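You operate a simulated robot arm through the tools that you are given. There is no shell and no other tool. Be economical: measure what you need, move in short steps, check, and stop when the job is done.

The job below is to be done with a simulated two-armed robot. You get a single attempt, and the scene is never put back.

## Task
Pick up the green hand lamp with one hand, pass it to the other hand and put it on the low shelf of the red bench. Take the grey chock and put it on the short blue stand. Any order will do. Set down upright: green hand lamp.

Only the result counts: the job must be done as asked and must still hold three seconds after the hand-in. Knocking over, shifting, dropping, spilling or breaking anything else fails it.

## Robot
Two 7-joint arms with two-finger parallel grippers on one trunk, on a base that drives. Base frame: it is fixed to the floor where the robot stands at the start and does not move with it; the origin is under the middle of the robot, x ahead of it, y to its left, z up; the surface under the hand at the start is at about z = 0.88. Units: m, degrees, N and s.
The left shoulder is at the start at [0.037, 0.169, 1.101], the right one opposite. Places, roughly: grey chock [-8.25, 6.75, 0.75]; low shelf of the red bench [0.8, -0.6, 0.3]; short blue stand [-7.4, 8.8, 0.4]. Payload 3.91 kg a hand.
The TCP of each hand is the grasp point between the finger pads, 0.03 m short of the fingertips. In the tool frame z runs along the fingers and y along their closing line. Largest opening 0.11 m; finger width 0.02, thickness 0.01; the body of the gripper, 0.048 by 0.112 m, starts 0.055 m behind the TCP.
Orientation is that of the tool frame in the base frame, as a unit quaternion [w, x, y, z]. With the fingers straight down and closing along the base's y, the tool's x points along the base's -x, its y along +y and its z along -z.

## Interface
- The arms move only by the tool drive_tool. It takes "left_commands", "right_commands" or both (then of equal length, played together; a hand with none holds still); each is a list of rows, each a list of 7 numbers: the turn, a rotation vector about the tool's x, y, z in degrees, then the shift along the tool's x, y, z in cm, then the opening, from 0 (shut) to 1 (fully open). In form: [[rx, ry, rz, dx, dy, dz, claw], ...]. A call has 1 to 12 rows; each row shifts and turns the commanded pose from where the row before left it, along the tool's axes as they then stand. A row lasts 0.2 s, in which the tool goes at most 0.05 m and 8.6 degrees; a call with a longer step from one row to the next is refused whole, and so is a gripper value outside its range. Where a pose cannot be reached the arm comes as near as it can. A force on the tool above 40 N (or 10 N above the force at the start of the call, whichever is more), or a blocked arm, ends the call early, and 0.2 s more pass. Each finger travels about 0.108 m/s and halts on what it meets, pressing with about 32 N; the grip force reading is that of the motor and also rises with nothing between the fingers. The clock runs only during rows and for 0.2 s after the last one: add rows that do not move to give the fingers time. It gives the time, the measured TCP pose, the force on the tool (base axes), the opening and the grip force at its end, in the units of the frame above (readings bear some noise), with the torque about the TCP (base axes, N m) and any sound that the robot's microphone picked up.
- Cameras (640 x 400 px; columns grow to the right, rows downward): "scene" is now at [0.1055, -0.0129, 1.3225]; the picture's right is [-0.30, -0.95, -0.00], its down [-0.59, 0.19, -0.78] and it looks along [0.75, -0.23, -0.62] (base axes); focal length 214 px, centre (320, 200). "left" rides on the left gripper at [0.073, -0.017, -0.103] in its tool frame; the picture's right is [0.23, 0.97, 0.00], its down [-0.76, 0.18, -0.62] and it looks along [-0.61, 0.14, 0.78] (tool axes); focal length 222 px, centre (320, 200). "right" rides on the right gripper at [0.072, 0.017, -0.103] in its tool frame; the picture's right is [-0.23, 0.97, 0.00], its down [-0.76, -0.18, -0.62] and it looks along [-0.61, -0.14, 0.78] (tool axes); focal length 222 px, centre (320, 200).
- grab_frame(camera): a new picture of that camera. The clock stands still meanwhile.
- move_column(by): slides the trunk up (or, below 0, down) by that many m; the arms and the scene camera ride with it, the base frame stays. It gives what a move gives, with no picture.
- steer(legs): drives the robot by 1 to 6 legs, each [ahead, left, turn to the left] in m, m and degrees, along the robot's own axes; the way and the turn of a leg run together, so that a leg with both is an arc; at most 1.5 m and 180 degrees a leg. The arms and the cameras ride along, it lands a little off, and it stops where it bumps. It gives what a move gives.
- head_to(pan, tilt): turns the head with the scene camera to pan (to the left, within 86 degrees either way) and tilt (down, from -29 to 69), counted from straight ahead of the robot. It gives what a move gives.
- point_at(camera, pixels): there is no depth. For up to 12 entries [column, row, z] of the newest picture of that camera ("zoom" is the newest enlarged one), the place [x, y] in the base frame at which the ray of that pixel passes the height z, good to about 0.003 m. The clock stands still meanwhile.
- zoom(camera, box): a new picture of the part [left, top, right, bottom] of that camera's present view, enlarged. The clock stands still meanwhile.
- job_done(): hands the job in; it is judged then, once.

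Work in short steps. Measure before you move; look again where a grasp or a placing could have gone wrong, and mend it. You have 110 turns and 100 pictures in all, those below and enlarged ones among them. Open the grippers and draw the arms clear of the work before you hand the job in, unless the task says otherwise; then end with one line.

The tools are called after "Call:" by a JSON object that holds its "api" and its "payload". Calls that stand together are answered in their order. drive_tool: Moves the arms, as the interface text tells. Its arguments: {"type":"object","properties":{"left_commands":{"type":"array"},"right_commands":{"type":"array"}},"required":[]} The other tools are called the same way: move_column (by) slides the trunk up or down; steer (legs) drives the base; head_to (pan, tilt) turns the head that bears the scene camera; grab_frame (camera) takes a picture; point_at (camera, pixels) gives the place at which the rays of pixels pass given heights; zoom (camera, box) takes an enlarged picture of a part of a camera's view; job_done () hands the job in.

At the start:

```text
time_s: 0.0
left_tool_pos: [0.6169, 0.0414, 1.2157]
left_tool_rot: [0.009, -0.033, 0.999, -0.003]
left_ft_force: [0.4, -0.2, 0.7]
left_wrist_torque: [0.01, 0.08, -0.03]
left_opening: 0.1101
left_grip_force: 0.1
right_tool_pos: [0.4889, -0.6246, 1.1191]
right_tool_rot: [0.006, -0.027, 1.0, -0.001]
right_ft_force: [0.5, -0.3, 0.8]
right_wrist_torque: [0.05, 0.09, 0.02]
right_opening: 0.1101
right_grip_force: 0.1
trunk travel left (down, up): [-0.544, 0.396]
robot x, y, heading: [-0.0131, 0.011, 3.1]
head pan, tilt: [-20.7, 39.2]
```

scene: 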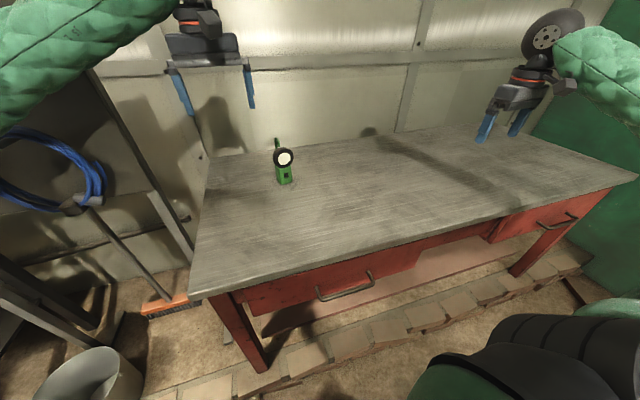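
right: 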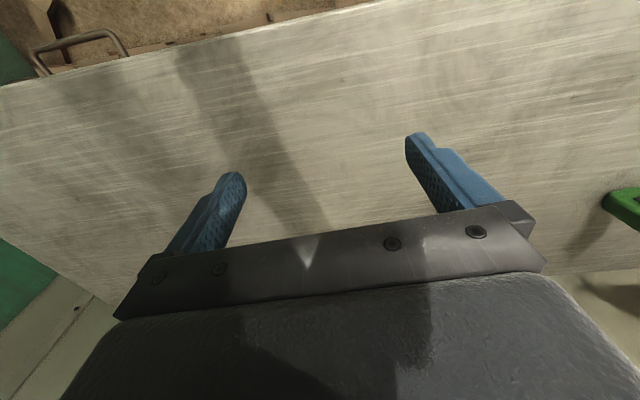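
left: 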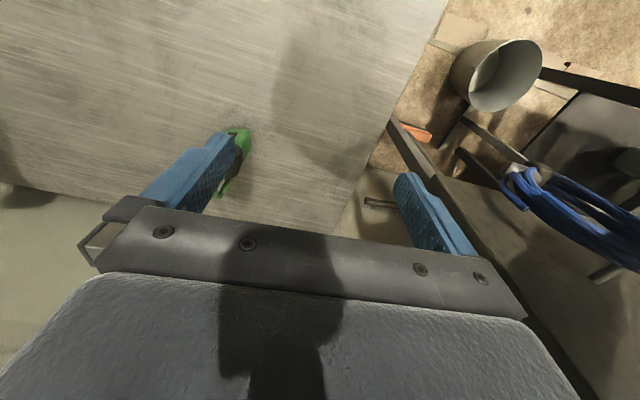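

The scene picture shows the green lamp at about (284,165) on the bench top. I zoom in on it and on the area below the bench, and measure.

Call:
{"api": "zoom", "payload": {"camera": "scene", "box": [244, 125, 324, 200]}}

Call:
{"api": "point_at", "payload": {"camera": "scene", "pixels": [[279, 184, 0.88], [291, 183, 0.88], [277, 140, 0.88], [284, 158, 0.95], [191, 300, 0.88], [209, 158, 0.88], [635, 178, 0.88], [460, 125, 0.88], [400, 280, 0.3], [500, 245, 0.3], [268, 370, 0], [522, 275, 0]]}}

Call:
{"api": "zoom", "payload": {"camera": "scene", "box": [220, 180, 640, 400]}}

```text
5.33 times, centred on (284, 162) of scene
```

zoom: 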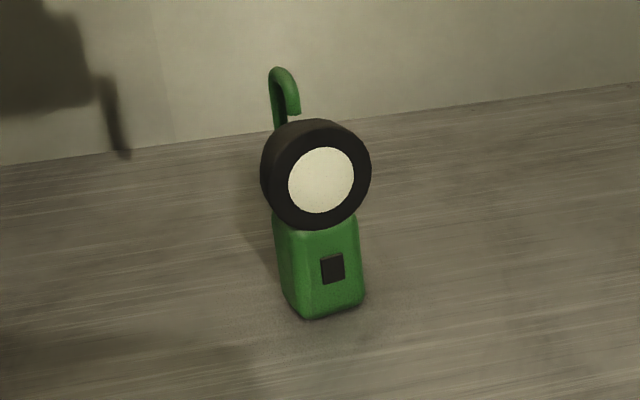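

```text
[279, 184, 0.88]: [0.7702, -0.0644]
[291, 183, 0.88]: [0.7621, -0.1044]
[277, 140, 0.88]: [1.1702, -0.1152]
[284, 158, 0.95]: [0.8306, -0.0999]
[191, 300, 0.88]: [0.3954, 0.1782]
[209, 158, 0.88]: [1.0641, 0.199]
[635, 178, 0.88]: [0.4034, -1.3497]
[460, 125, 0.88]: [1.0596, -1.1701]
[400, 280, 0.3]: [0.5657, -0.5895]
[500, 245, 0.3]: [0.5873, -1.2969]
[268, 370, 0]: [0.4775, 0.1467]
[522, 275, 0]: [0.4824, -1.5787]
```

```text
1.52 times, centred on (430, 290) of scene
```

zoom: 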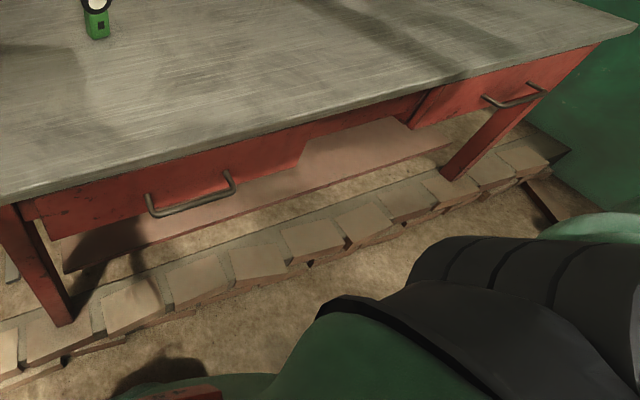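

The lamp stands near (0.78, -0.085), is about 16 cm tall, has a hook on top and its lens faces me. I shift the left hand about 14 cm to the right so its camera sees the lamp.

Call:
{"api": "drive_tool", "payload": {"left_commands": [[0, 0, 0, 0, -4.5, 0, 1], [0, 0, 0, 0, -4.5, 0, 1], [0, 0, 0, 0, -4.5, 0, 1], [0, 0, 0, 0, 0, 0, 1]]}}

Call:
{"api": "grab_frame", "payload": {"camera": "left"}}

Call:
{"api": "grab_frame", "payload": {"camera": "scene"}}

```text
time_s: 1.2
left_tool_pos: [0.6377, 0.0203, 1.2094]
left_tool_rot: [0.004, -0.091, 0.996, -0.002]
left_ft_force: [0.4, 0.8, -0.2]
left_wrist_torque: [-0.02, -0.01, -0.01]
left_opening: 0.1099
left_grip_force: 0.2
right_tool_pos: [0.5544, -0.5312, 1.1163]
right_tool_rot: [0.003, -0.079, 0.997, -0.001]
right_ft_force: [-0.2, 0.2, -0.5]
right_wrist_torque: [-0.02, 0.03, -0.02]
right_opening: 0.1102
right_grip_force: 0.1
trunk travel left (down, up): [-0.544, 0.396]
robot x, y, heading: [-0.0129, 0.0465, 9.3]
head pan, tilt: [-20.7, 39.2]
stopped in row 4 (left hand): the arm was blocked; the commanded pose is now the measured one
```

```text
94 pictures are left
```

left: 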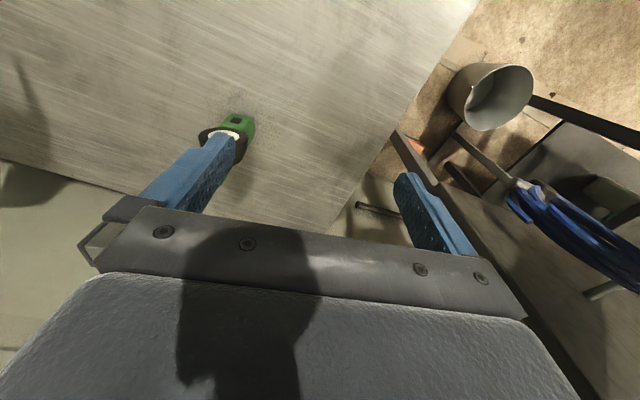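

```text
93 pictures are left
```

scene: 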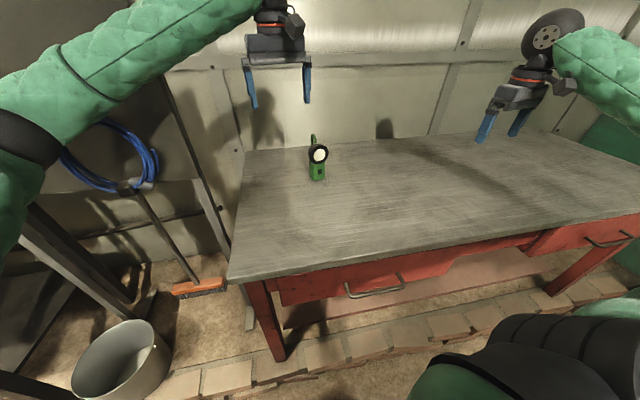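

The base itself turned to 9.3° and the left arm reports being blocked, so the left arm must have touched something. I look to the left before moving anything.

Call:
{"api": "head_to", "payload": {"pan": 50, "tilt": 25}}

Call:
{"api": "grab_frame", "payload": {"camera": "scene"}}

Call:
{"api": "head_to", "payload": {"pan": -70, "tilt": 40}}

Call:
{"api": "grab_frame", "payload": {"camera": "scene"}}

```text
time_s: 2.6
left_tool_pos: [0.6359, 0.0205, 1.2106]
left_tool_rot: [0.006, -0.088, 0.996, -0.004]
left_ft_force: [0.1, 0.4, 0.4]
left_wrist_torque: [0.0, -0.02, 0.01]
left_opening: 0.1099
left_grip_force: 0.1
right_tool_pos: [0.551, -0.5292, 1.121]
right_tool_rot: [0.006, -0.08, 0.997, -0.004]
right_ft_force: [-0.7, -0.3, -0.7]
right_wrist_torque: [-0.02, 0.01, 0.02]
right_opening: 0.11
right_grip_force: 0.0
trunk travel left (down, up): [-0.544, 0.396]
robot x, y, heading: [-0.0139, 0.0472, 8.9]
head pan, tilt: [50.0, 25.0]
```

```text
92 pictures are left
```

scene: 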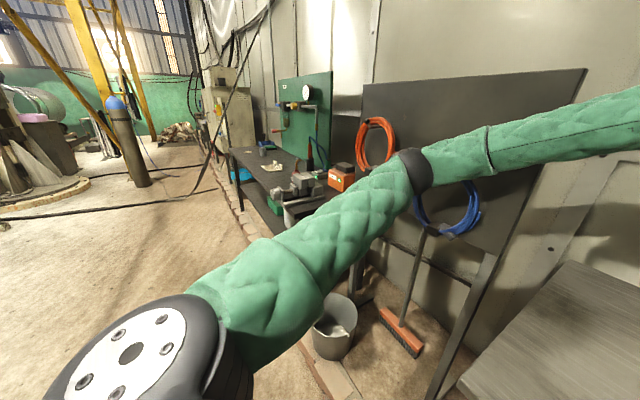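

```text
time_s: 4.6
left_tool_pos: [0.6365, 0.0213, 1.2109]
left_tool_rot: [0.006, -0.088, 0.996, -0.004]
left_ft_force: [0.7, -0.5, -0.2]
left_wrist_torque: [0.01, -0.01, 0.0]
left_opening: 0.1101
left_grip_force: 0.1
right_tool_pos: [0.5518, -0.528, 1.1214]
right_tool_rot: [0.005, -0.08, 0.997, -0.004]
right_ft_force: [-0.7, 1.0, 0.7]
right_wrist_torque: [-0.01, -0.02, 0.0]
right_opening: 0.1102
right_grip_force: 0.0
trunk travel left (down, up): [-0.544, 0.396]
robot x, y, heading: [-0.0126, 0.0471, 9.1]
head pan, tilt: [-70.0, 40.0]
```

```text
91 pictures are left
```

scene: 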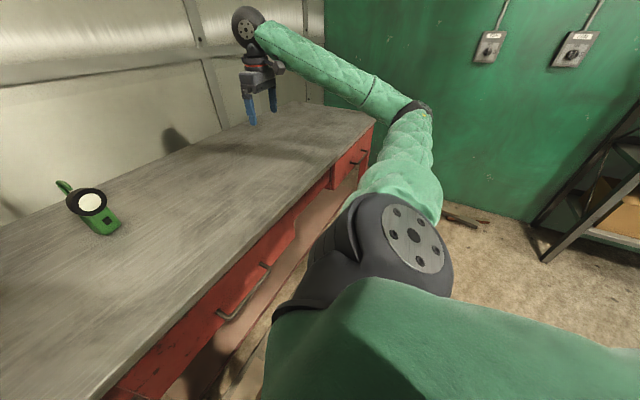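

The left elbow (black joint) is against the panel with the hoses. I back off a little, drive to the right by about 0.35 m and square up to the bench.

Call:
{"api": "steer", "payload": {"legs": [[-0.06, 0, 0], [0, -0.36, -9]]}}

Call:
{"api": "head_to", "payload": {"pan": 15, "tilt": 35}}

Call:
{"api": "grab_frame", "payload": {"camera": "scene"}}

Call:
{"api": "grab_frame", "payload": {"camera": "left"}}

```text
time_s: 7.5
left_tool_pos: [0.6013, -0.4623, 1.2052]
left_tool_rot: [0.002, -0.006, 1.0, -0.001]
left_ft_force: [1.4, -0.2, -0.6]
left_wrist_torque: [0.03, 0.01, 0.02]
left_opening: 0.1103
left_grip_force: 0.0
right_tool_pos: [0.4273, -0.9886, 1.11]
right_tool_rot: [-0.001, 0.001, 1.0, 0.002]
right_ft_force: [0.8, -0.5, -0.2]
right_wrist_torque: [-0.01, 0.0, -0.01]
right_opening: 0.11
right_grip_force: 0.0
trunk travel left (down, up): [-0.544, 0.396]
robot x, y, heading: [-0.0435, -0.3276, -0.4]
head pan, tilt: [-70.0, 40.0]
```

```text
time_s: 9.1
left_tool_pos: [0.5996, -0.4612, 1.2041]
left_tool_rot: [0.001, -0.006, 1.0, -0.001]
left_ft_force: [-0.2, 0.8, 0.8]
left_wrist_torque: [0.02, 0.01, -0.01]
left_opening: 0.1101
left_grip_force: 0.1
right_tool_pos: [0.4289, -0.9871, 1.1118]
right_tool_rot: [0.0, 0.002, 1.0, 0.0]
right_ft_force: [-0.1, 0.3, -0.4]
right_wrist_torque: [-0.01, 0.0, -0.02]
right_opening: 0.1099
right_grip_force: 0.0
trunk travel left (down, up): [-0.544, 0.396]
robot x, y, heading: [-0.0494, -0.3217, -0.3]
head pan, tilt: [15.0, 35.0]
```

```text
90 pictures are left
```

scene: 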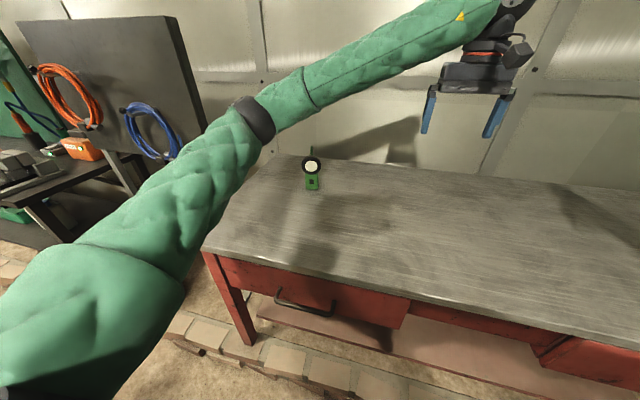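

```text
89 pictures are left
```

left: 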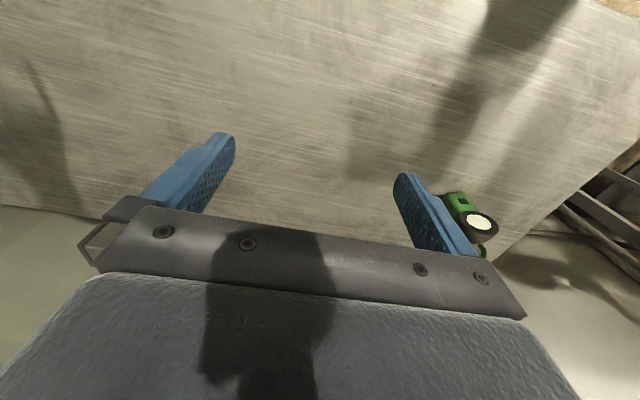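

Clear of the panel now. The lamp is at (311,172) in the scene picture; I move the left hand left and back for a clear wrist view, and zoom in with the scene camera.

Call:
{"api": "drive_tool", "payload": {"left_commands": [[0, 0, 0, 1, 4.8, 0, 1], [0, 0, 0, 1, 4.8, 0, 1], [0, 0, 0, 1, 4.8, 0, 1], [0, 0, 0, 1, 4.8, 0, 1], [0, 0, 0, 0, 0, 0, 1]]}}

Call:
{"api": "grab_frame", "payload": {"camera": "left"}}

Call:
{"api": "zoom", "payload": {"camera": "scene", "box": [271, 135, 351, 200]}}

```text
time_s: 10.3
left_tool_pos: [0.5585, -0.272, 1.2004]
left_tool_rot: [0.0, -0.006, 1.0, -0.001]
left_ft_force: [0.4, -0.4, -0.3]
left_wrist_torque: [0.02, 0.02, -0.03]
left_opening: 0.11
left_grip_force: 0.0
right_tool_pos: [0.429, -0.9889, 1.1091]
right_tool_rot: [-0.001, 0.002, 1.0, 0.001]
right_ft_force: [0.7, -0.2, -0.9]
right_wrist_torque: [0.0, 0.04, 0.02]
right_opening: 0.1102
right_grip_force: 0.1
trunk travel left (down, up): [-0.544, 0.396]
robot x, y, heading: [-0.0454, -0.3273, -0.2]
head pan, tilt: [15.0, 35.0]
```

```text
88 pictures are left
```

left: 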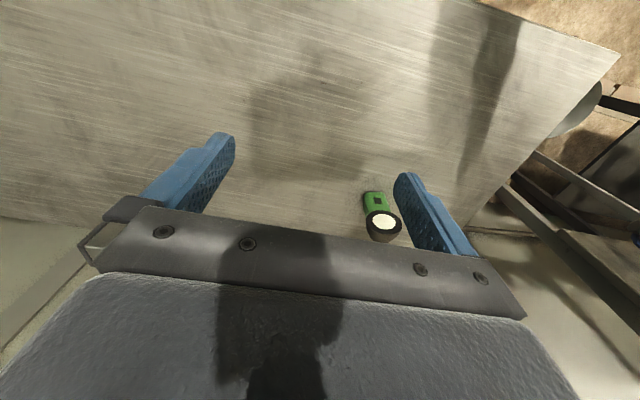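

```text
6.15 times, centred on (311, 168) of scene
```

zoom: 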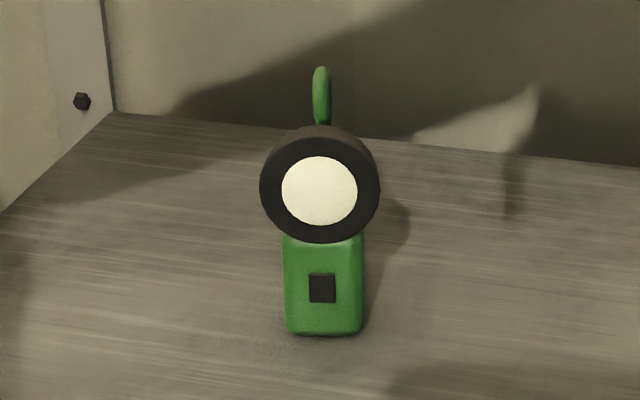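

The lamp's lens faces the camera, so its axis is turned about 19°. I measure the base edges and the head from both cameras.

Call:
{"api": "point_at", "payload": {"camera": "zoom", "pixels": [[287, 330, 0.88], [362, 330, 0.88], [260, 185, 0.97], [380, 185, 0.97], [320, 125, 1.0], [320, 242, 0.94], [322, 68, 1.04], [322, 120, 1.02], [283, 240, 0.94], [364, 240, 0.94]]}}

Call:
{"api": "zoom", "payload": {"camera": "left", "box": [340, 180, 420, 250]}}

```text
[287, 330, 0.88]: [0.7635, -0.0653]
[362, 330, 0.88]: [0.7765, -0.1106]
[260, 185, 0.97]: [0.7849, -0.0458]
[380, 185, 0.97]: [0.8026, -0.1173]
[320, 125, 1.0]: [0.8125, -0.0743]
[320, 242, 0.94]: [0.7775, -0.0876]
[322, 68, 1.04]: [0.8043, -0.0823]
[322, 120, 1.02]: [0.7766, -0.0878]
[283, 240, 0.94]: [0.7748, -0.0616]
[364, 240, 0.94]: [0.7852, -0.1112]
```

```text
5.71 times, centred on (380, 215) of left
```

zoom: 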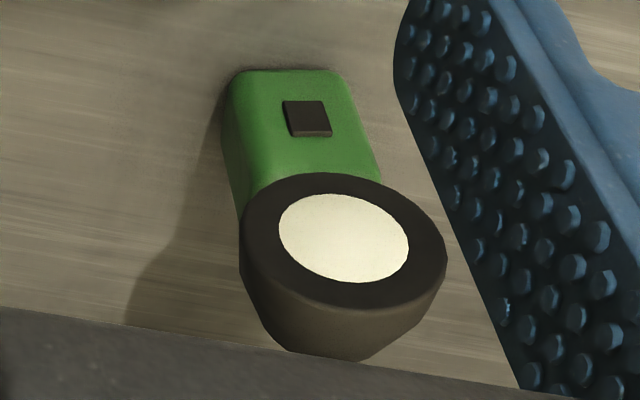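

I intersect the rays of the head's lens centre from both cameras to get its height.

Call:
{"api": "point_at", "payload": {"camera": "zoom", "pixels": [[343, 238, 0.96], [343, 238, 0.98], [343, 238, 1.0], [245, 240, 0.98], [443, 250, 0.98], [290, 350, 0.98], [370, 358, 0.98], [345, 72, 0.88], [240, 72, 0.88]]}}

Call:
{"api": "point_at", "payload": {"camera": "scene", "pixels": [[311, 166, 0.96], [311, 166, 0.98], [311, 166, 1.0]]}}

```text
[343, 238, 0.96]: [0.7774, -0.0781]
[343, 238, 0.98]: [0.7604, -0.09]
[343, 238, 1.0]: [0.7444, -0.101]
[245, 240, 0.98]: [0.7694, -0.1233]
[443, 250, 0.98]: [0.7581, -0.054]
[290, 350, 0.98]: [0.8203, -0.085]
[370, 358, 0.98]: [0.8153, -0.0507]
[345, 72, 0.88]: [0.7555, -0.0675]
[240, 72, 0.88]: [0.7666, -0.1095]
```

```text
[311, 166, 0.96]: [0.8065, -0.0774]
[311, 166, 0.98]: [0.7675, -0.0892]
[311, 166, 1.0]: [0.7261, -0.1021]
```

Lens centre is near (0.760,-0.091,0.983), the lens axis is turned 16°, and the hook top is near (0.80,-0.083,1.045). I bring the left hand above the hook at a safe height and yaw it by 16°.

Call:
{"api": "drive_tool", "payload": {"left_commands": [[0, 0, 0, -3.38, 2.7, 0, 1], [0, 0, 0, -3.38, 2.7, 0, 1], [0, 0, 0, -3.38, 2.7, 0, 1], [0, 0, 0, -3.38, 2.7, 0, 1], [0, 0, 0, -3.38, 2.7, 0, 1], [0, 0, 0, -3.38, 2.7, 1.5, 1], [0, 0, 0, -3.38, 2.7, 1.5, 1], [0, 0, -8, 0, 0, 1, 1], [0, 0, -8, 0, 0, 1, 1], [0, 0, 0, 0, 0, 0, 1]]}}

Call:
{"api": "grab_frame", "payload": {"camera": "left"}}

Call:
{"api": "grab_frame", "payload": {"camera": "scene"}}

```text
time_s: 12.5
left_tool_pos: [0.7924, -0.0781, 1.1569]
left_tool_rot: [0.002, -0.146, 0.989, -0.001]
left_ft_force: [-0.4, -0.4, -0.2]
left_wrist_torque: [0.0, 0.01, -0.02]
left_opening: 0.1102
left_grip_force: 0.0
right_tool_pos: [0.4281, -0.9878, 1.1109]
right_tool_rot: [0.0, 0.002, 1.0, 0.0]
right_ft_force: [-0.6, 0.0, -1.1]
right_wrist_torque: [0.0, -0.03, -0.02]
right_opening: 0.1102
right_grip_force: 0.1
trunk travel left (down, up): [-0.544, 0.396]
robot x, y, heading: [-0.0489, -0.3257, -0.3]
head pan, tilt: [15.0, 35.0]
```

```text
85 pictures are left
```

left: 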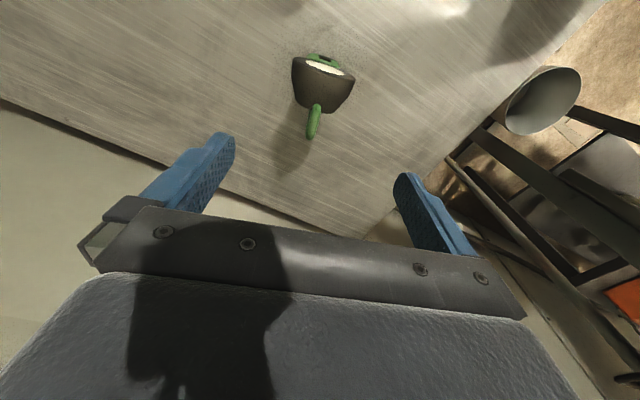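

```text
84 pictures are left
```

scene: 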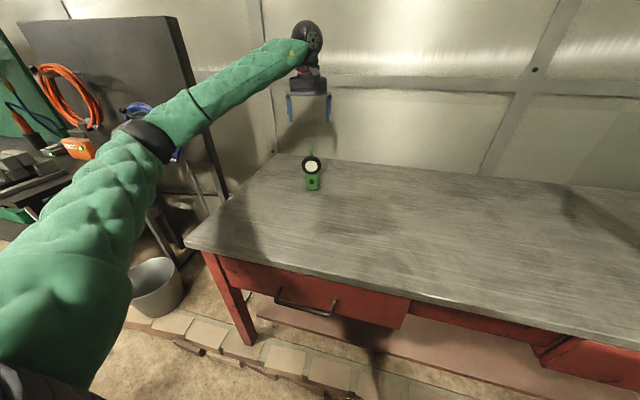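

The hook shows below the head at (313,122) in the left picture. I zoom in and intersect with the scene rays.

Call:
{"api": "zoom", "payload": {"camera": "left", "box": [270, 40, 374, 150]}}

Call:
{"api": "point_at", "payload": {"camera": "zoom", "pixels": [[320, 330, 1.03], [320, 330, 1.045]]}}

Call:
{"api": "zoom", "payload": {"camera": "scene", "box": [281, 90, 341, 195]}}

```text
3.64 times, centred on (322, 95) of left
```

zoom: 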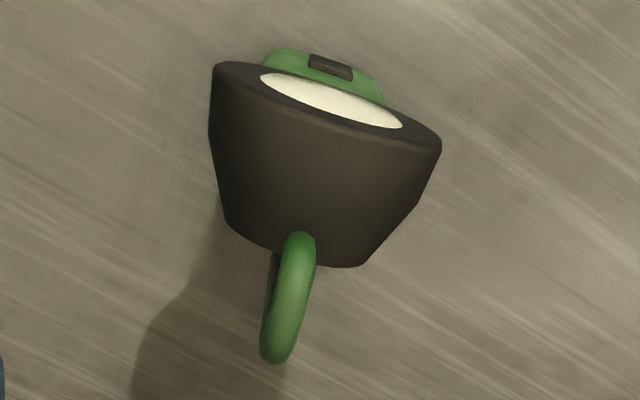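

```text
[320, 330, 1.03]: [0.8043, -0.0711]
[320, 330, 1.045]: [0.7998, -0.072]
```

```text
3.81 times, centred on (311, 142) of scene
```

zoom: 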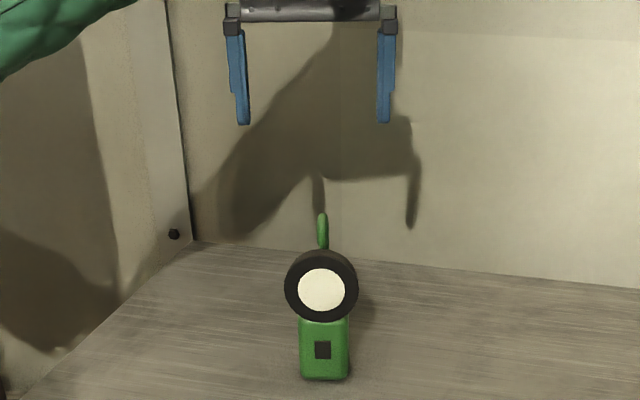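

I measure the hook's front and rear ends and its height by ray intersection.

Call:
{"api": "zoom", "payload": {"camera": "left", "box": [270, 40, 374, 150]}}

Call:
{"api": "point_at", "payload": {"camera": "zoom", "pixels": [[298, 245, 1.03], [298, 245, 1.045], [275, 355, 1.02], [275, 355, 1.045], [287, 300, 1.03], [287, 300, 1.045], [227, 222, 0.98], [365, 262, 0.98]]}}

Call:
{"api": "point_at", "payload": {"camera": "scene", "pixels": [[314, 145.7, 1.03], [314, 145.7, 1.045], [314, 145.7, 1.06]]}}

```text
3.64 times, centred on (322, 95) of left
```

zoom: 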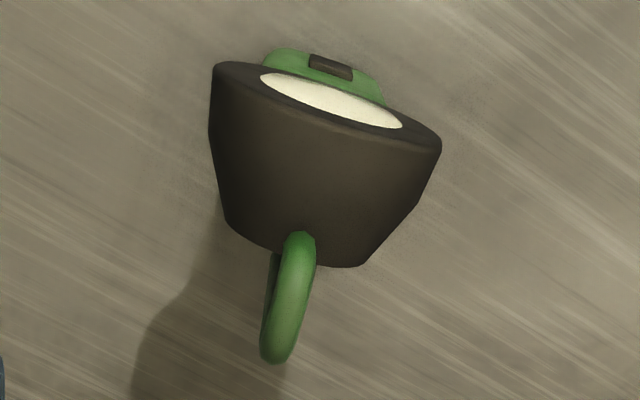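

```text
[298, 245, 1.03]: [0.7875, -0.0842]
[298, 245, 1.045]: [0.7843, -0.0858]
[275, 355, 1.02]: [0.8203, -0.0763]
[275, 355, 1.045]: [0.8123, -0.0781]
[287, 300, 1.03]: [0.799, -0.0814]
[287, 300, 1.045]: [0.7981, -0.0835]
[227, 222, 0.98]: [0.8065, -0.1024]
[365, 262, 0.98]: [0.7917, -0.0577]
```

```text
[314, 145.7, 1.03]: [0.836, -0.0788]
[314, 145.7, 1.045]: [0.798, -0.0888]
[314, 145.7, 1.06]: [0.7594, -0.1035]
```

Hook top is about (0.80,-0.082,1.043), 1 cm thick. I descend so TCP is at (0.803,-0.081,1.044), and check.

Call:
{"api": "drive_tool", "payload": {"left_commands": [[0, 0, 0, -0.9, -0.6, 3.5, 1], [0, 0, 0, 0, 0, 3.5, 1], [0, 0, 0, 0, 0, 2.5, 1], [0, 0, 0, 0, 0, 1.8, 1], [0, 0, 0, 0, 0, 0, 1]]}}

Call:
{"api": "grab_frame", "payload": {"camera": "left"}}

Call:
{"api": "zoom", "payload": {"camera": "scene", "box": [271, 110, 351, 195]}}

```text
time_s: 13.7
left_tool_pos: [0.8054, -0.08, 1.0425]
left_tool_rot: [0.001, -0.145, 0.989, -0.002]
left_ft_force: [-0.5, -0.2, 0.0]
left_wrist_torque: [0.05, -0.02, -0.02]
left_opening: 0.1099
left_grip_force: 0.1
right_tool_pos: [0.4278, -0.9874, 1.1111]
right_tool_rot: [-0.001, 0.001, 1.0, 0.0]
right_ft_force: [0.1, 0.3, 0.1]
right_wrist_torque: [-0.03, -0.03, 0.01]
right_opening: 0.1101
right_grip_force: 0.1
trunk travel left (down, up): [-0.544, 0.396]
robot x, y, heading: [-0.0479, -0.3227, -0.2]
head pan, tilt: [15.0, 35.0]
```

```text
80 pictures are left
```

left: 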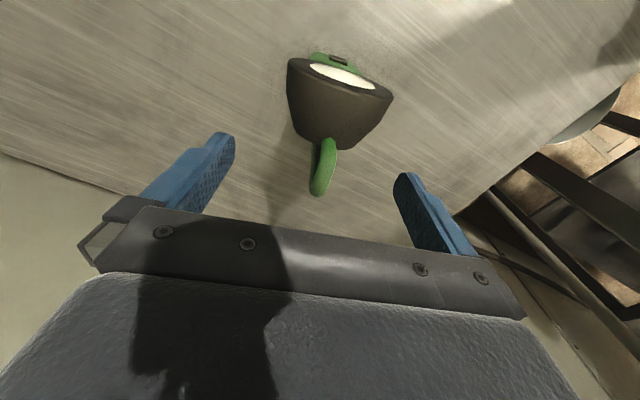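

```text
4.71 times, centred on (311, 152) of scene
```

zoom: 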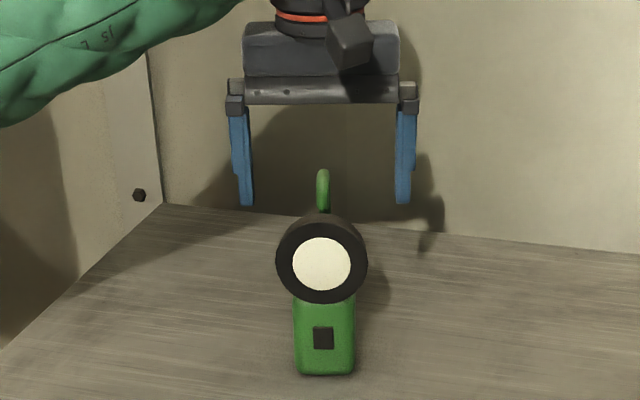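

The hook sits midway between the fingers at fingertip depth. I close the left gripper.

Call:
{"api": "drive_tool", "payload": {"left_commands": [[0, 0, 0, 0, 0, 0, 0.5], [0, 0, 0, 0, 0, 0, 0.2], [0, 0, 0, 0, 0, 0, 0], [0, 0, 0, 0, 0, 0, 0], [0, 0, 0, 0, 0, 0, 0], [0, 0, 0, 0, 0, 0, 0]]}}

Call:
{"api": "zoom", "payload": {"camera": "scene", "box": [271, 110, 351, 195]}}

```text
time_s: 15.1
left_tool_pos: [0.8066, -0.0794, 1.0425]
left_tool_rot: [0.001, -0.146, 0.989, -0.001]
left_ft_force: [-1.1, 0.7, -0.6]
left_wrist_torque: [0.02, 0.04, -0.03]
left_opening: 0.0595
left_grip_force: 31.7
right_tool_pos: [0.4284, -0.9869, 1.1116]
right_tool_rot: [0.0, 0.002, 1.0, 0.0]
right_ft_force: [0.2, -0.5, -0.5]
right_wrist_torque: [0.01, -0.01, 0.04]
right_opening: 0.1099
right_grip_force: 0.2
trunk travel left (down, up): [-0.544, 0.396]
robot x, y, heading: [-0.0431, -0.3243, -0.1]
head pan, tilt: [15.0, 35.0]
```

```text
4.71 times, centred on (311, 152) of scene
```

zoom: 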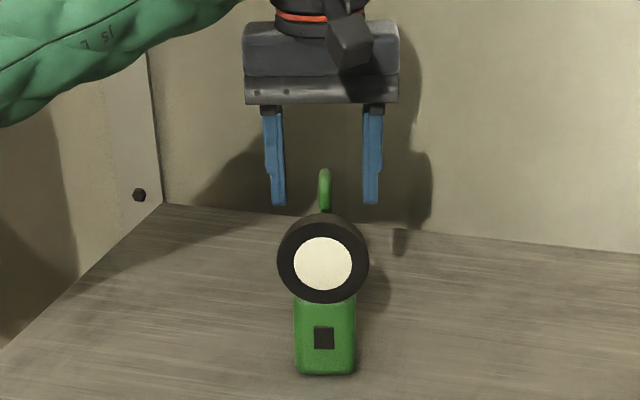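

The fingers stopped at 0.0595 though the hook is only 1 cm thick, so something is odd. I look with the left camera.

Call:
{"api": "grab_frame", "payload": {"camera": "left"}}

Call:
{"api": "drive_tool", "payload": {"left_commands": [[0, 0, 0, 0, 0, 0, 0], [0, 0, 0, 0, 0, 0, 0], [0, 0, 0, 0, 0, 0, 0]]}}

```text
77 pictures are left
```

left: 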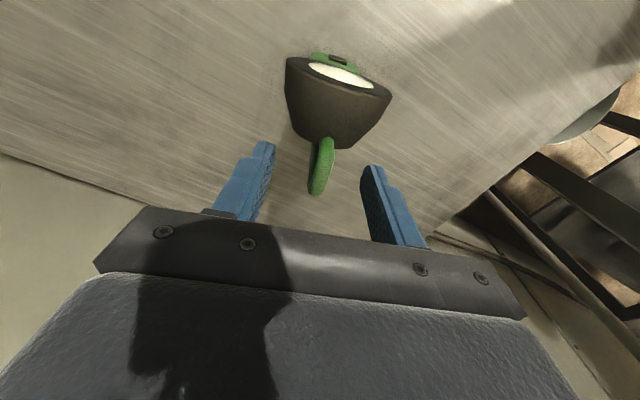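

```text
time_s: 15.9
left_tool_pos: [0.8064, -0.0792, 1.0418]
left_tool_rot: [0.001, -0.145, 0.989, -0.001]
left_ft_force: [-0.2, -0.1, -0.5]
left_wrist_torque: [-0.01, 0.04, -0.02]
left_opening: 0.0597
left_grip_force: 32.0
right_tool_pos: [0.4292, -0.9875, 1.1112]
right_tool_rot: [0.0, 0.002, 1.0, 0.0]
right_ft_force: [0.3, 0.0, -0.3]
right_wrist_torque: [0.01, -0.01, -0.02]
right_opening: 0.1102
right_grip_force: 0.0
trunk travel left (down, up): [-0.544, 0.396]
robot x, y, heading: [-0.0517, -0.3231, -0.3]
head pan, tilt: [15.0, 35.0]
```

I test whether it is the gripper or the lamp: open, rise 10 cm, close in free air.

Call:
{"api": "drive_tool", "payload": {"left_commands": [[0, 0, 0, 0, 0, 0, 1], [0, 0, 0, 0, 0, 0, 1], [0, 0, 0, 0, 0, -3, 1], [0, 0, 0, 0, 0, -4, 1], [0, 0, 0, 0, 0, -4, 0], [0, 0, 0, 0, 0, 0, 0], [0, 0, 0, 0, 0, 0, 0], [0, 0, 0, 0, 0, 0, 0], [0, 0, 0, 0, 0, 0, 0]]}}

Call:
{"api": "zoom", "payload": {"camera": "scene", "box": [271, 110, 351, 195]}}

```text
time_s: 17.9
left_tool_pos: [0.8056, -0.0828, 1.152]
left_tool_rot: [0.001, -0.145, 0.989, -0.001]
left_ft_force: [-0.2, 0.5, -0.4]
left_wrist_torque: [0.01, 0.01, 0.01]
left_opening: 0.0001
left_grip_force: 32.3
right_tool_pos: [0.4284, -0.9873, 1.1104]
right_tool_rot: [0.0, 0.002, 1.0, 0.0]
right_ft_force: [0.8, -0.2, -0.4]
right_wrist_torque: [0.0, 0.02, -0.01]
right_opening: 0.1103
right_grip_force: 0.1
trunk travel left (down, up): [-0.544, 0.396]
robot x, y, heading: [-0.047, -0.3253, -0.3]
head pan, tilt: [15.0, 35.0]
```

```text
4.71 times, centred on (311, 152) of scene
```

zoom: 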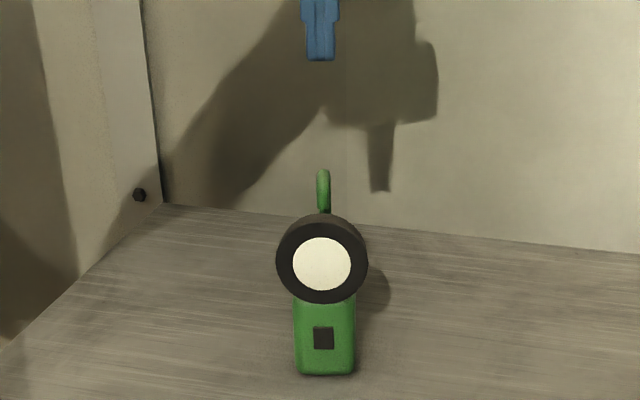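

The gripper is fine; the fingertips met the head's solid at that depth. I retry 1.2 cm higher so the tips stay above the head and close only on the hook.

Call:
{"api": "drive_tool", "payload": {"left_commands": [[0, 0, 0, 0, 0, 0, 1], [0, 0, 0, 0, 0, 0, 1], [0, 0, 0, 0, 0, 0, 1], [0, 0, 0, 0, 0.3, 4, 1], [0, 0, 0, 0, 0, 4, 0.6], [0, 0, 0, 0, 0, 1.6, 0.6], [0, 0, 0, 0, 0, 0, 0.3], [0, 0, 0, 0, 0, 0, 0], [0, 0, 0, 0, 0, 0, 0], [0, 0, 0, 0, 0, 0, 0]]}}

Call:
{"api": "zoom", "payload": {"camera": "scene", "box": [271, 110, 351, 195]}}

```text
time_s: 20.1
left_tool_pos: [0.8018, -0.0802, 1.0556]
left_tool_rot: [0.001, -0.144, 0.99, -0.002]
left_ft_force: [0.4, 0.1, 0.4]
left_wrist_torque: [0.0, -0.01, -0.01]
left_opening: 0.0
left_grip_force: 32.0
right_tool_pos: [0.4281, -0.988, 1.1108]
right_tool_rot: [0.0, 0.001, 1.0, 0.001]
right_ft_force: [-0.6, -0.9, 0.4]
right_wrist_torque: [-0.01, 0.01, -0.03]
right_opening: 0.11
right_grip_force: 0.1
trunk travel left (down, up): [-0.544, 0.396]
robot x, y, heading: [-0.0446, -0.3253, -0.6]
head pan, tilt: [15.0, 35.0]
```

```text
4.71 times, centred on (311, 152) of scene
```

zoom: 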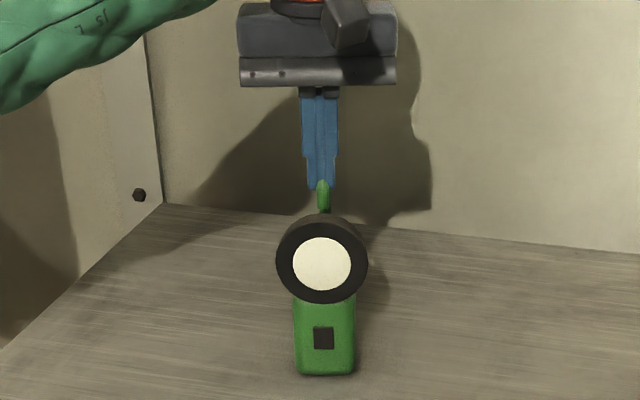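

The fingers shut completely: the hook isn't graspable, only the head is solid. I open, shift 2.3 cm toward the lens and descend to grip the head across its diameter (TCP z ≈ 0.998).

Call:
{"api": "drive_tool", "payload": {"left_commands": [[0, 0, 0, 0, 0, -2, 1], [0, 0, 0, 0, 0, 0, 1], [0, 0, 0, 2.2, 0, 0, 1], [0, 0, 0, 0, 0, 3, 1], [0, 0, 0, 0, 0, 3, 1], [0, 0, 0, 0, 0, 1.7, 1], [0, 0, 0, 0, 0, 0, 0.5], [0, 0, 0, 0, 0, 0, 0.2], [0, 0, 0, 0, 0, 0, 0], [0, 0, 0, 0, 0, 0, 0], [0, 0, 0, 0, 0, 0, 0]]}}

Call:
{"api": "zoom", "payload": {"camera": "scene", "box": [271, 110, 351, 195]}}

Call:
{"api": "grab_frame", "payload": {"camera": "left"}}

```text
time_s: 22.5
left_tool_pos: [0.7826, -0.084, 0.9966]
left_tool_rot: [0.001, -0.145, 0.989, -0.002]
left_ft_force: [0.1, -0.7, 0.1]
left_wrist_torque: [0.0, 0.0, 0.02]
left_opening: 0.0606
left_grip_force: 31.8
right_tool_pos: [0.4281, -0.9879, 1.1106]
right_tool_rot: [0.0, 0.003, 1.0, 0.0]
right_ft_force: [-0.7, 0.4, -0.4]
right_wrist_torque: [0.05, -0.03, 0.0]
right_opening: 0.11
right_grip_force: 0.1
trunk travel left (down, up): [-0.544, 0.396]
robot x, y, heading: [-0.0486, -0.3238, -0.1]
head pan, tilt: [15.0, 35.0]
```

```text
4.71 times, centred on (311, 152) of scene
```

zoom: 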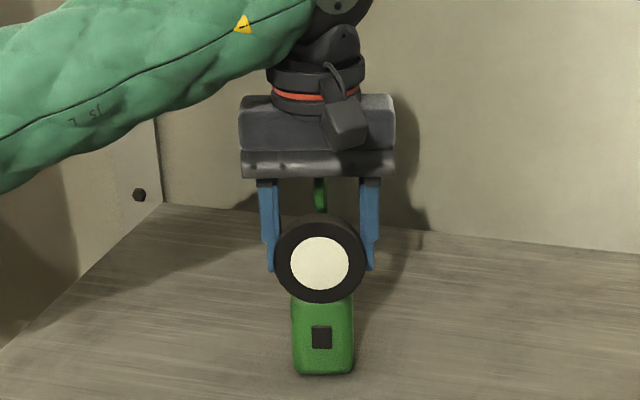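

```text
73 pictures are left
```

left: 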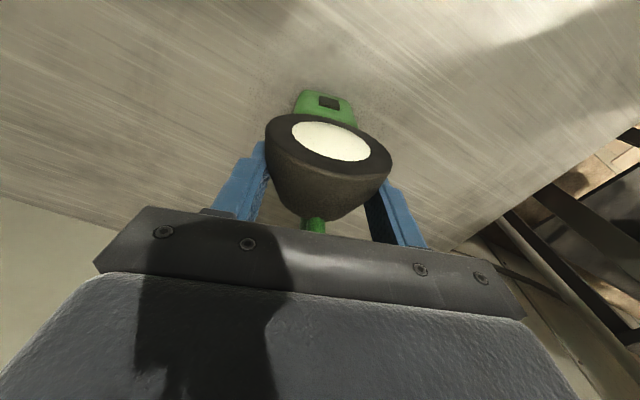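

The head is held at 6.06 cm opening, firmly. I lift 3 cm, then 12 cm more, and check.

Call:
{"api": "drive_tool", "payload": {"left_commands": [[0, 0, 0, 0, 0, -1.5, 0], [0, 0, 0, 0, 0, -2.5, 0], [0, 0, 0, 0, 0, -4, 0], [0, 0, 0, 0, 0, -4, 0], [0, 0, 0, 0, 0, -4, 0], [0, 0, 0, 0, 0, 0, 0]]}}

Call:
{"api": "grab_frame", "payload": {"camera": "scene"}}

```text
time_s: 23.9
left_tool_pos: [0.7823, -0.0818, 1.157]
left_tool_rot: [0.0, -0.145, 0.989, -0.002]
left_ft_force: [-0.6, -0.5, -3.0]
left_wrist_torque: [0.01, 0.0, 0.03]
left_opening: 0.0605
left_grip_force: 31.5
right_tool_pos: [0.4291, -0.9873, 1.1111]
right_tool_rot: [0.0, 0.002, 1.0, 0.0]
right_ft_force: [0.2, 0.7, 1.2]
right_wrist_torque: [0.01, 0.01, 0.01]
right_opening: 0.1098
right_grip_force: 0.2
trunk travel left (down, up): [-0.544, 0.396]
robot x, y, heading: [-0.0461, -0.3227, -0.2]
head pan, tilt: [15.0, 35.0]
```

```text
72 pictures are left
```

scene: 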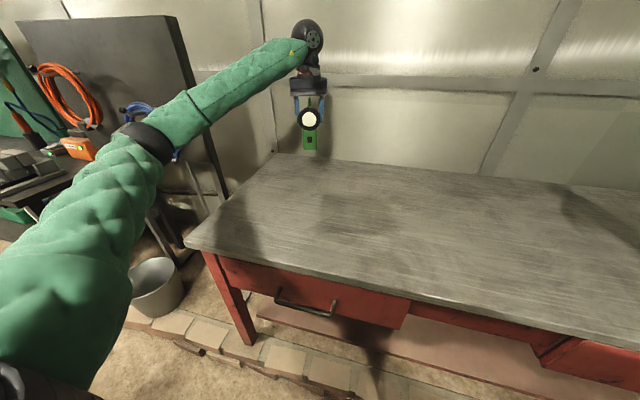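

The lamp hangs straight from the left hand (about 3 N). I bring the left hand to the front centre, and at the same time turn the right hand to 30° below horizontal, pointing along the lens axis.

Call:
{"api": "drive_tool", "payload": {"left_commands": [[0, 0, 0, 2.03, -3.18, 0, 0], [0, 0, 0, 2.03, -3.18, 0, 0], [0, 0, 0, 2.03, -3.18, 0, 0], [0, 0, 0, 2.03, -3.18, 0, 0], [0, 0, 0, 2.03, -3.18, 0, 0], [0, 0, 0, 2.03, -3.18, 0, 0], [0, 0, 0, 0, 0, 0, 0], [0, 0, 0, 0, 0, 0, 0], [0, 0, 0, 0, 0, 0, 0], [0, 0, 0, 0, 0, 0, 0]], "right_commands": [[0, 0, -8, -4, 0, 0, 1], [0, 0, -8, -4, 0, 0, 1], [0, -8.5, 0, 0, 0, 0, 1], [0, -8.5, 0, 0, 0, 0, 1], [0, -8.5, 0, 0, 0, 0, 1], [0, -8.5, 0, 0, 0, 0, 1], [0, -8.5, 0, 0, 0, 0, 1], [0, -8.5, 0, 0, 0, 0, 1], [0, -8.5, 0, 0, 0, 0, 1], [0, 0, 0, 0, 0, 0, 1]]}}

Call:
{"api": "head_to", "payload": {"pan": -15, "tilt": 25}}

Call:
{"api": "grab_frame", "payload": {"camera": "scene"}}

```text
time_s: 26.1
left_tool_pos: [0.7187, -0.3044, 1.1559]
left_tool_rot: [0.001, -0.145, 0.989, -0.002]
left_ft_force: [0.1, -0.3, -3.1]
left_wrist_torque: [-0.01, -0.05, -0.01]
left_opening: 0.0601
left_grip_force: 32.0
right_tool_pos: [0.5067, -0.9815, 1.1107]
right_tool_rot: [0.491, -0.121, 0.86, 0.069]
right_ft_force: [1.1, 0.3, 0.2]
right_wrist_torque: [0.02, -0.02, -0.02]
right_opening: 0.1101
right_grip_force: 0.0
trunk travel left (down, up): [-0.544, 0.396]
robot x, y, heading: [-0.0442, -0.3244, -0.2]
head pan, tilt: [15.0, 35.0]
```

```text
time_s: 27.1
left_tool_pos: [0.7184, -0.3039, 1.1556]
left_tool_rot: [0.001, -0.145, 0.989, -0.002]
left_ft_force: [0.3, -0.5, -2.2]
left_wrist_torque: [-0.01, 0.0, 0.0]
left_opening: 0.0602
left_grip_force: 32.4
right_tool_pos: [0.5067, -0.9828, 1.1099]
right_tool_rot: [0.491, -0.119, 0.86, 0.067]
right_ft_force: [-0.4, 0.0, -0.4]
right_wrist_torque: [0.04, 0.01, 0.02]
right_opening: 0.11
right_grip_force: 0.1
trunk travel left (down, up): [-0.544, 0.396]
robot x, y, heading: [-0.048, -0.3252, -0.2]
head pan, tilt: [-15.0, 25.0]
```

```text
71 pictures are left
```

scene: 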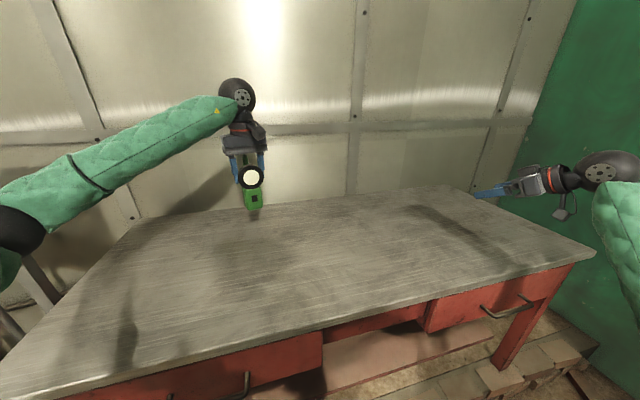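

The right tool points as planned. I bring it in to a pre-grasp 10 cm in front of the lamp body, in two stages.

Call:
{"api": "drive_tool", "payload": {"right_commands": [[0, 0, 0, -0.765, 3.965, 1.701, 1], [0, 0, 0, -0.765, 3.965, 1.701, 1], [0, 0, 0, -0.765, 3.965, 1.701, 1], [0, 0, 0, -0.765, 3.965, 1.701, 1], [0, 0, 0, -0.765, 3.965, 1.701, 1], [0, 0, 0, -0.765, 3.965, 1.701, 1], [0, 0, 0, -0.765, 3.965, 1.701, 1], [0, 0, 0, -0.765, 3.965, 1.701, 1], [0, 0, 0, -0.765, 3.965, 1.701, 1], [0, 0, 0, 0, 0, 0, 1]]}}

Call:
{"api": "grab_frame", "payload": {"camera": "scene"}}

```text
time_s: 29.2
left_tool_pos: [0.7169, -0.3052, 1.1565]
left_tool_rot: [0.002, -0.145, 0.989, -0.001]
left_ft_force: [0.0, -1.2, -2.4]
left_wrist_torque: [0.01, 0.0, 0.0]
left_opening: 0.0602
left_grip_force: 31.6
right_tool_pos: [0.5684, -0.596, 1.0952]
right_tool_rot: [0.492, -0.119, 0.86, 0.068]
right_ft_force: [-0.2, 0.2, 0.0]
right_wrist_torque: [0.02, -0.01, 0.02]
right_opening: 0.11
right_grip_force: 0.1
trunk travel left (down, up): [-0.544, 0.396]
robot x, y, heading: [-0.0483, -0.3251, -0.3]
head pan, tilt: [-15.0, 25.0]
```

```text
70 pictures are left
```

scene: 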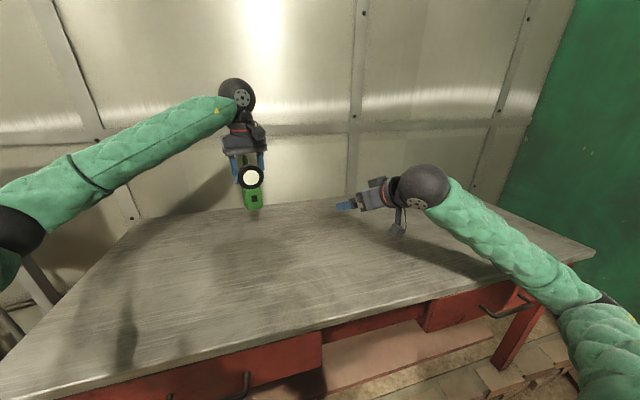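

Good so far. I go on with the remaining rows to the pre-grasp.

Call:
{"api": "drive_tool", "payload": {"right_commands": [[0, 0, 0, -0.765, 3.965, 1.701, 1], [0, 0, 0, -0.765, 3.965, 1.701, 1], [0, 0, 0, -0.765, 3.965, 1.701, 1], [0, 0, 0, -0.765, 3.965, 1.701, 1], [0, 0, 0, -0.765, 3.965, 1.701, 1], [0, 0, 0, -0.765, 3.965, 1.701, 1], [0, 0, 0, 0, 0, 0, 1]]}}

Call:
{"api": "grab_frame", "payload": {"camera": "right"}}

Call:
{"api": "zoom", "payload": {"camera": "scene", "box": [180, 70, 400, 240]}}

```text
time_s: 31.1
left_tool_pos: [0.677, -0.5323, 1.1645]
left_tool_rot: [0.007, -0.046, 0.999, -0.005]
left_ft_force: [-0.3, 0.7, -1.5]
left_wrist_torque: [-0.06, 0.03, 0.01]
left_opening: 0.0601
left_grip_force: 32.3
right_tool_pos: [0.5661, -0.5444, 1.0893]
right_tool_rot: [0.502, -0.035, 0.864, 0.014]
right_ft_force: [0.4, 0.5, 0.2]
right_wrist_torque: [-0.01, 0.02, -0.02]
right_opening: 0.1098
right_grip_force: 0.0
trunk travel left (down, up): [-0.544, 0.396]
robot x, y, heading: [-0.064, -0.4045, -11.7]
head pan, tilt: [-15.0, 25.0]
stopped in row 7 (right hand): the arm was blocked; the commanded pose is now the measured one
```

```text
69 pictures are left
```

right: 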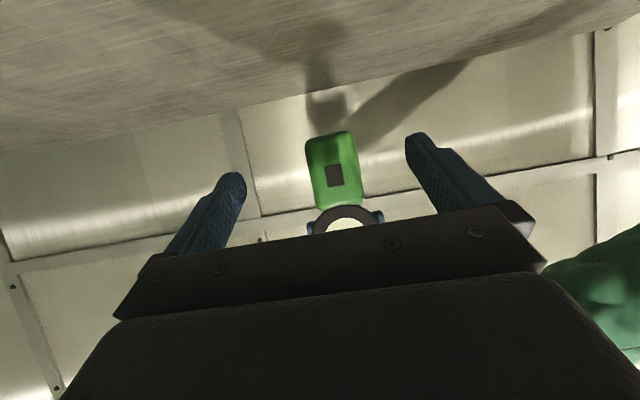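

```text
2.35 times, centred on (290, 155) of scene
```

zoom: 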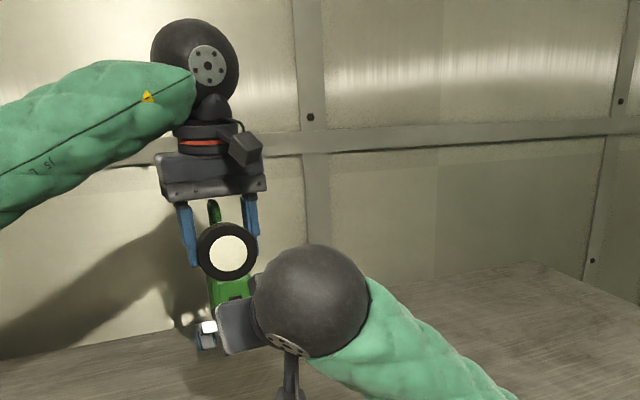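

The base was turned to -11.7°: the right elbow evidently pressed the bench edge. The hands kept a good relation, so I back off 0.12 m and raise the trunk so the elbows clear the bench.

Call:
{"api": "steer", "payload": {"legs": [[-0.15, 0, 0]]}}

Call:
{"api": "move_column", "payload": {"by": 0.2}}

Call:
{"api": "head_to", "payload": {"pan": -50, "tilt": 50}}

Call:
{"api": "grab_frame", "payload": {"camera": "scene"}}

```text
time_s: 32.4
left_tool_pos: [0.5406, -0.5045, 1.1565]
left_tool_rot: [0.002, -0.047, 0.999, -0.001]
left_ft_force: [0.0, 0.2, -2.6]
left_wrist_torque: [-0.01, -0.02, -0.02]
left_opening: 0.06
left_grip_force: 32.0
right_tool_pos: [0.4307, -0.5166, 1.0816]
right_tool_rot: [0.496, -0.034, 0.867, 0.019]
right_ft_force: [-0.4, 0.3, 0.5]
right_wrist_torque: [0.01, -0.01, -0.02]
right_opening: 0.1099
right_grip_force: 0.1
trunk travel left (down, up): [-0.544, 0.396]
robot x, y, heading: [-0.2089, -0.3732, -11.2]
head pan, tilt: [-15.0, 25.0]
```

```text
time_s: 34.6
left_tool_pos: [0.5403, -0.506, 1.3568]
left_tool_rot: [0.002, -0.046, 0.999, -0.001]
left_ft_force: [-0.5, -0.2, -2.3]
left_wrist_torque: [0.01, 0.0, 0.0]
left_opening: 0.0602
left_grip_force: 31.9
right_tool_pos: [0.4317, -0.5174, 1.2818]
right_tool_rot: [0.496, -0.033, 0.868, 0.018]
right_ft_force: [-0.2, -0.2, -0.4]
right_wrist_torque: [-0.01, -0.02, 0.0]
right_opening: 0.1098
right_grip_force: 0.1
trunk travel left (down, up): [-0.744, 0.196]
robot x, y, heading: [-0.212, -0.3719, -11.6]
head pan, tilt: [-15.0, 25.0]
```

```text
time_s: 35.6
left_tool_pos: [0.5417, -0.5062, 1.3553]
left_tool_rot: [0.001, -0.047, 0.999, -0.002]
left_ft_force: [0.1, 0.7, -1.7]
left_wrist_torque: [0.02, 0.0, 0.01]
left_opening: 0.0598
left_grip_force: 32.1
right_tool_pos: [0.433, -0.518, 1.2809]
right_tool_rot: [0.495, -0.033, 0.868, 0.017]
right_ft_force: [0.7, 0.1, 0.6]
right_wrist_torque: [0.03, 0.0, -0.04]
right_opening: 0.1102
right_grip_force: 0.1
trunk travel left (down, up): [-0.744, 0.196]
robot x, y, heading: [-0.2129, -0.3756, -11.4]
head pan, tilt: [-50.0, 50.0]
```

```text
67 pictures are left
```

scene: 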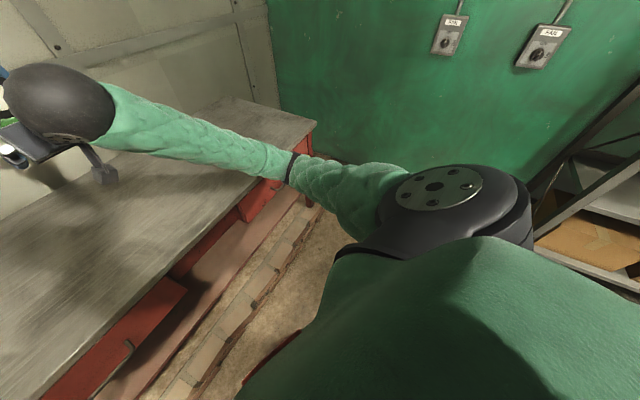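

Now both arms are clear. Right TCP must advance about 10 cm level to reach the lamp body; I do it in steps and check.

Call:
{"api": "drive_tool", "payload": {"right_commands": [[0, 0, 0, -1.22, 0.08, 2.17, 1], [0, 0, 0, -1.22, 0.08, 2.17, 1], [0, 0, 0, -1.22, 0.08, 2.17, 1], [0, 0, 0, 0, 0, 0, 1]]}}

Call:
{"api": "head_to", "payload": {"pan": 2, "tilt": 18}}

Call:
{"api": "grab_frame", "payload": {"camera": "right"}}

Call:
{"api": "zoom", "payload": {"camera": "scene", "box": [220, 100, 440, 300]}}

```text
time_s: 36.6
left_tool_pos: [0.541, -0.5059, 1.3568]
left_tool_rot: [0.001, -0.047, 0.999, -0.001]
left_ft_force: [-0.3, -0.8, -2.4]
left_wrist_torque: [0.01, -0.02, 0.02]
left_opening: 0.0602
left_grip_force: 31.8
right_tool_pos: [0.5064, -0.5084, 1.2801]
right_tool_rot: [0.496, -0.033, 0.868, 0.018]
right_ft_force: [-0.1, -0.1, 0.1]
right_wrist_torque: [0.01, 0.01, 0.03]
right_opening: 0.1102
right_grip_force: 0.1
trunk travel left (down, up): [-0.744, 0.196]
robot x, y, heading: [-0.2135, -0.3722, -11.5]
head pan, tilt: [-50.0, 50.0]
```

```text
time_s: 37.8
left_tool_pos: [0.5411, -0.505, 1.3559]
left_tool_rot: [0.0, -0.048, 0.999, -0.002]
left_ft_force: [0.4, 0.0, -2.3]
left_wrist_torque: [0.01, -0.02, 0.0]
left_opening: 0.0598
left_grip_force: 31.7
right_tool_pos: [0.5076, -0.5095, 1.2801]
right_tool_rot: [0.496, -0.033, 0.868, 0.018]
right_ft_force: [0.3, -0.1, 1.0]
right_wrist_torque: [-0.02, 0.0, 0.0]
right_opening: 0.1101
right_grip_force: 0.1
trunk travel left (down, up): [-0.744, 0.196]
robot x, y, heading: [-0.2109, -0.371, -11.2]
head pan, tilt: [2.0, 18.0]
```

```text
66 pictures are left
```

right: 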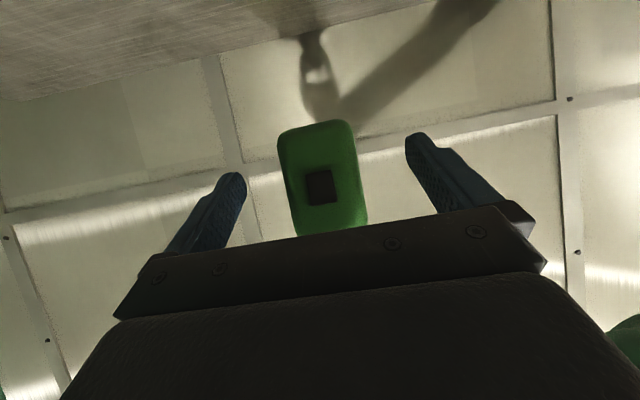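

```text
2.00 times, centred on (330, 200) of scene
```

zoom: 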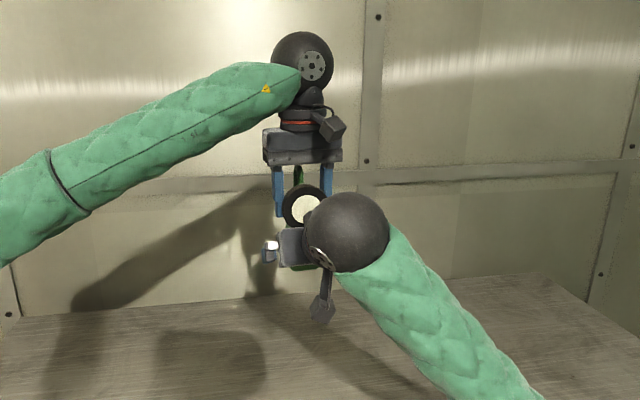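

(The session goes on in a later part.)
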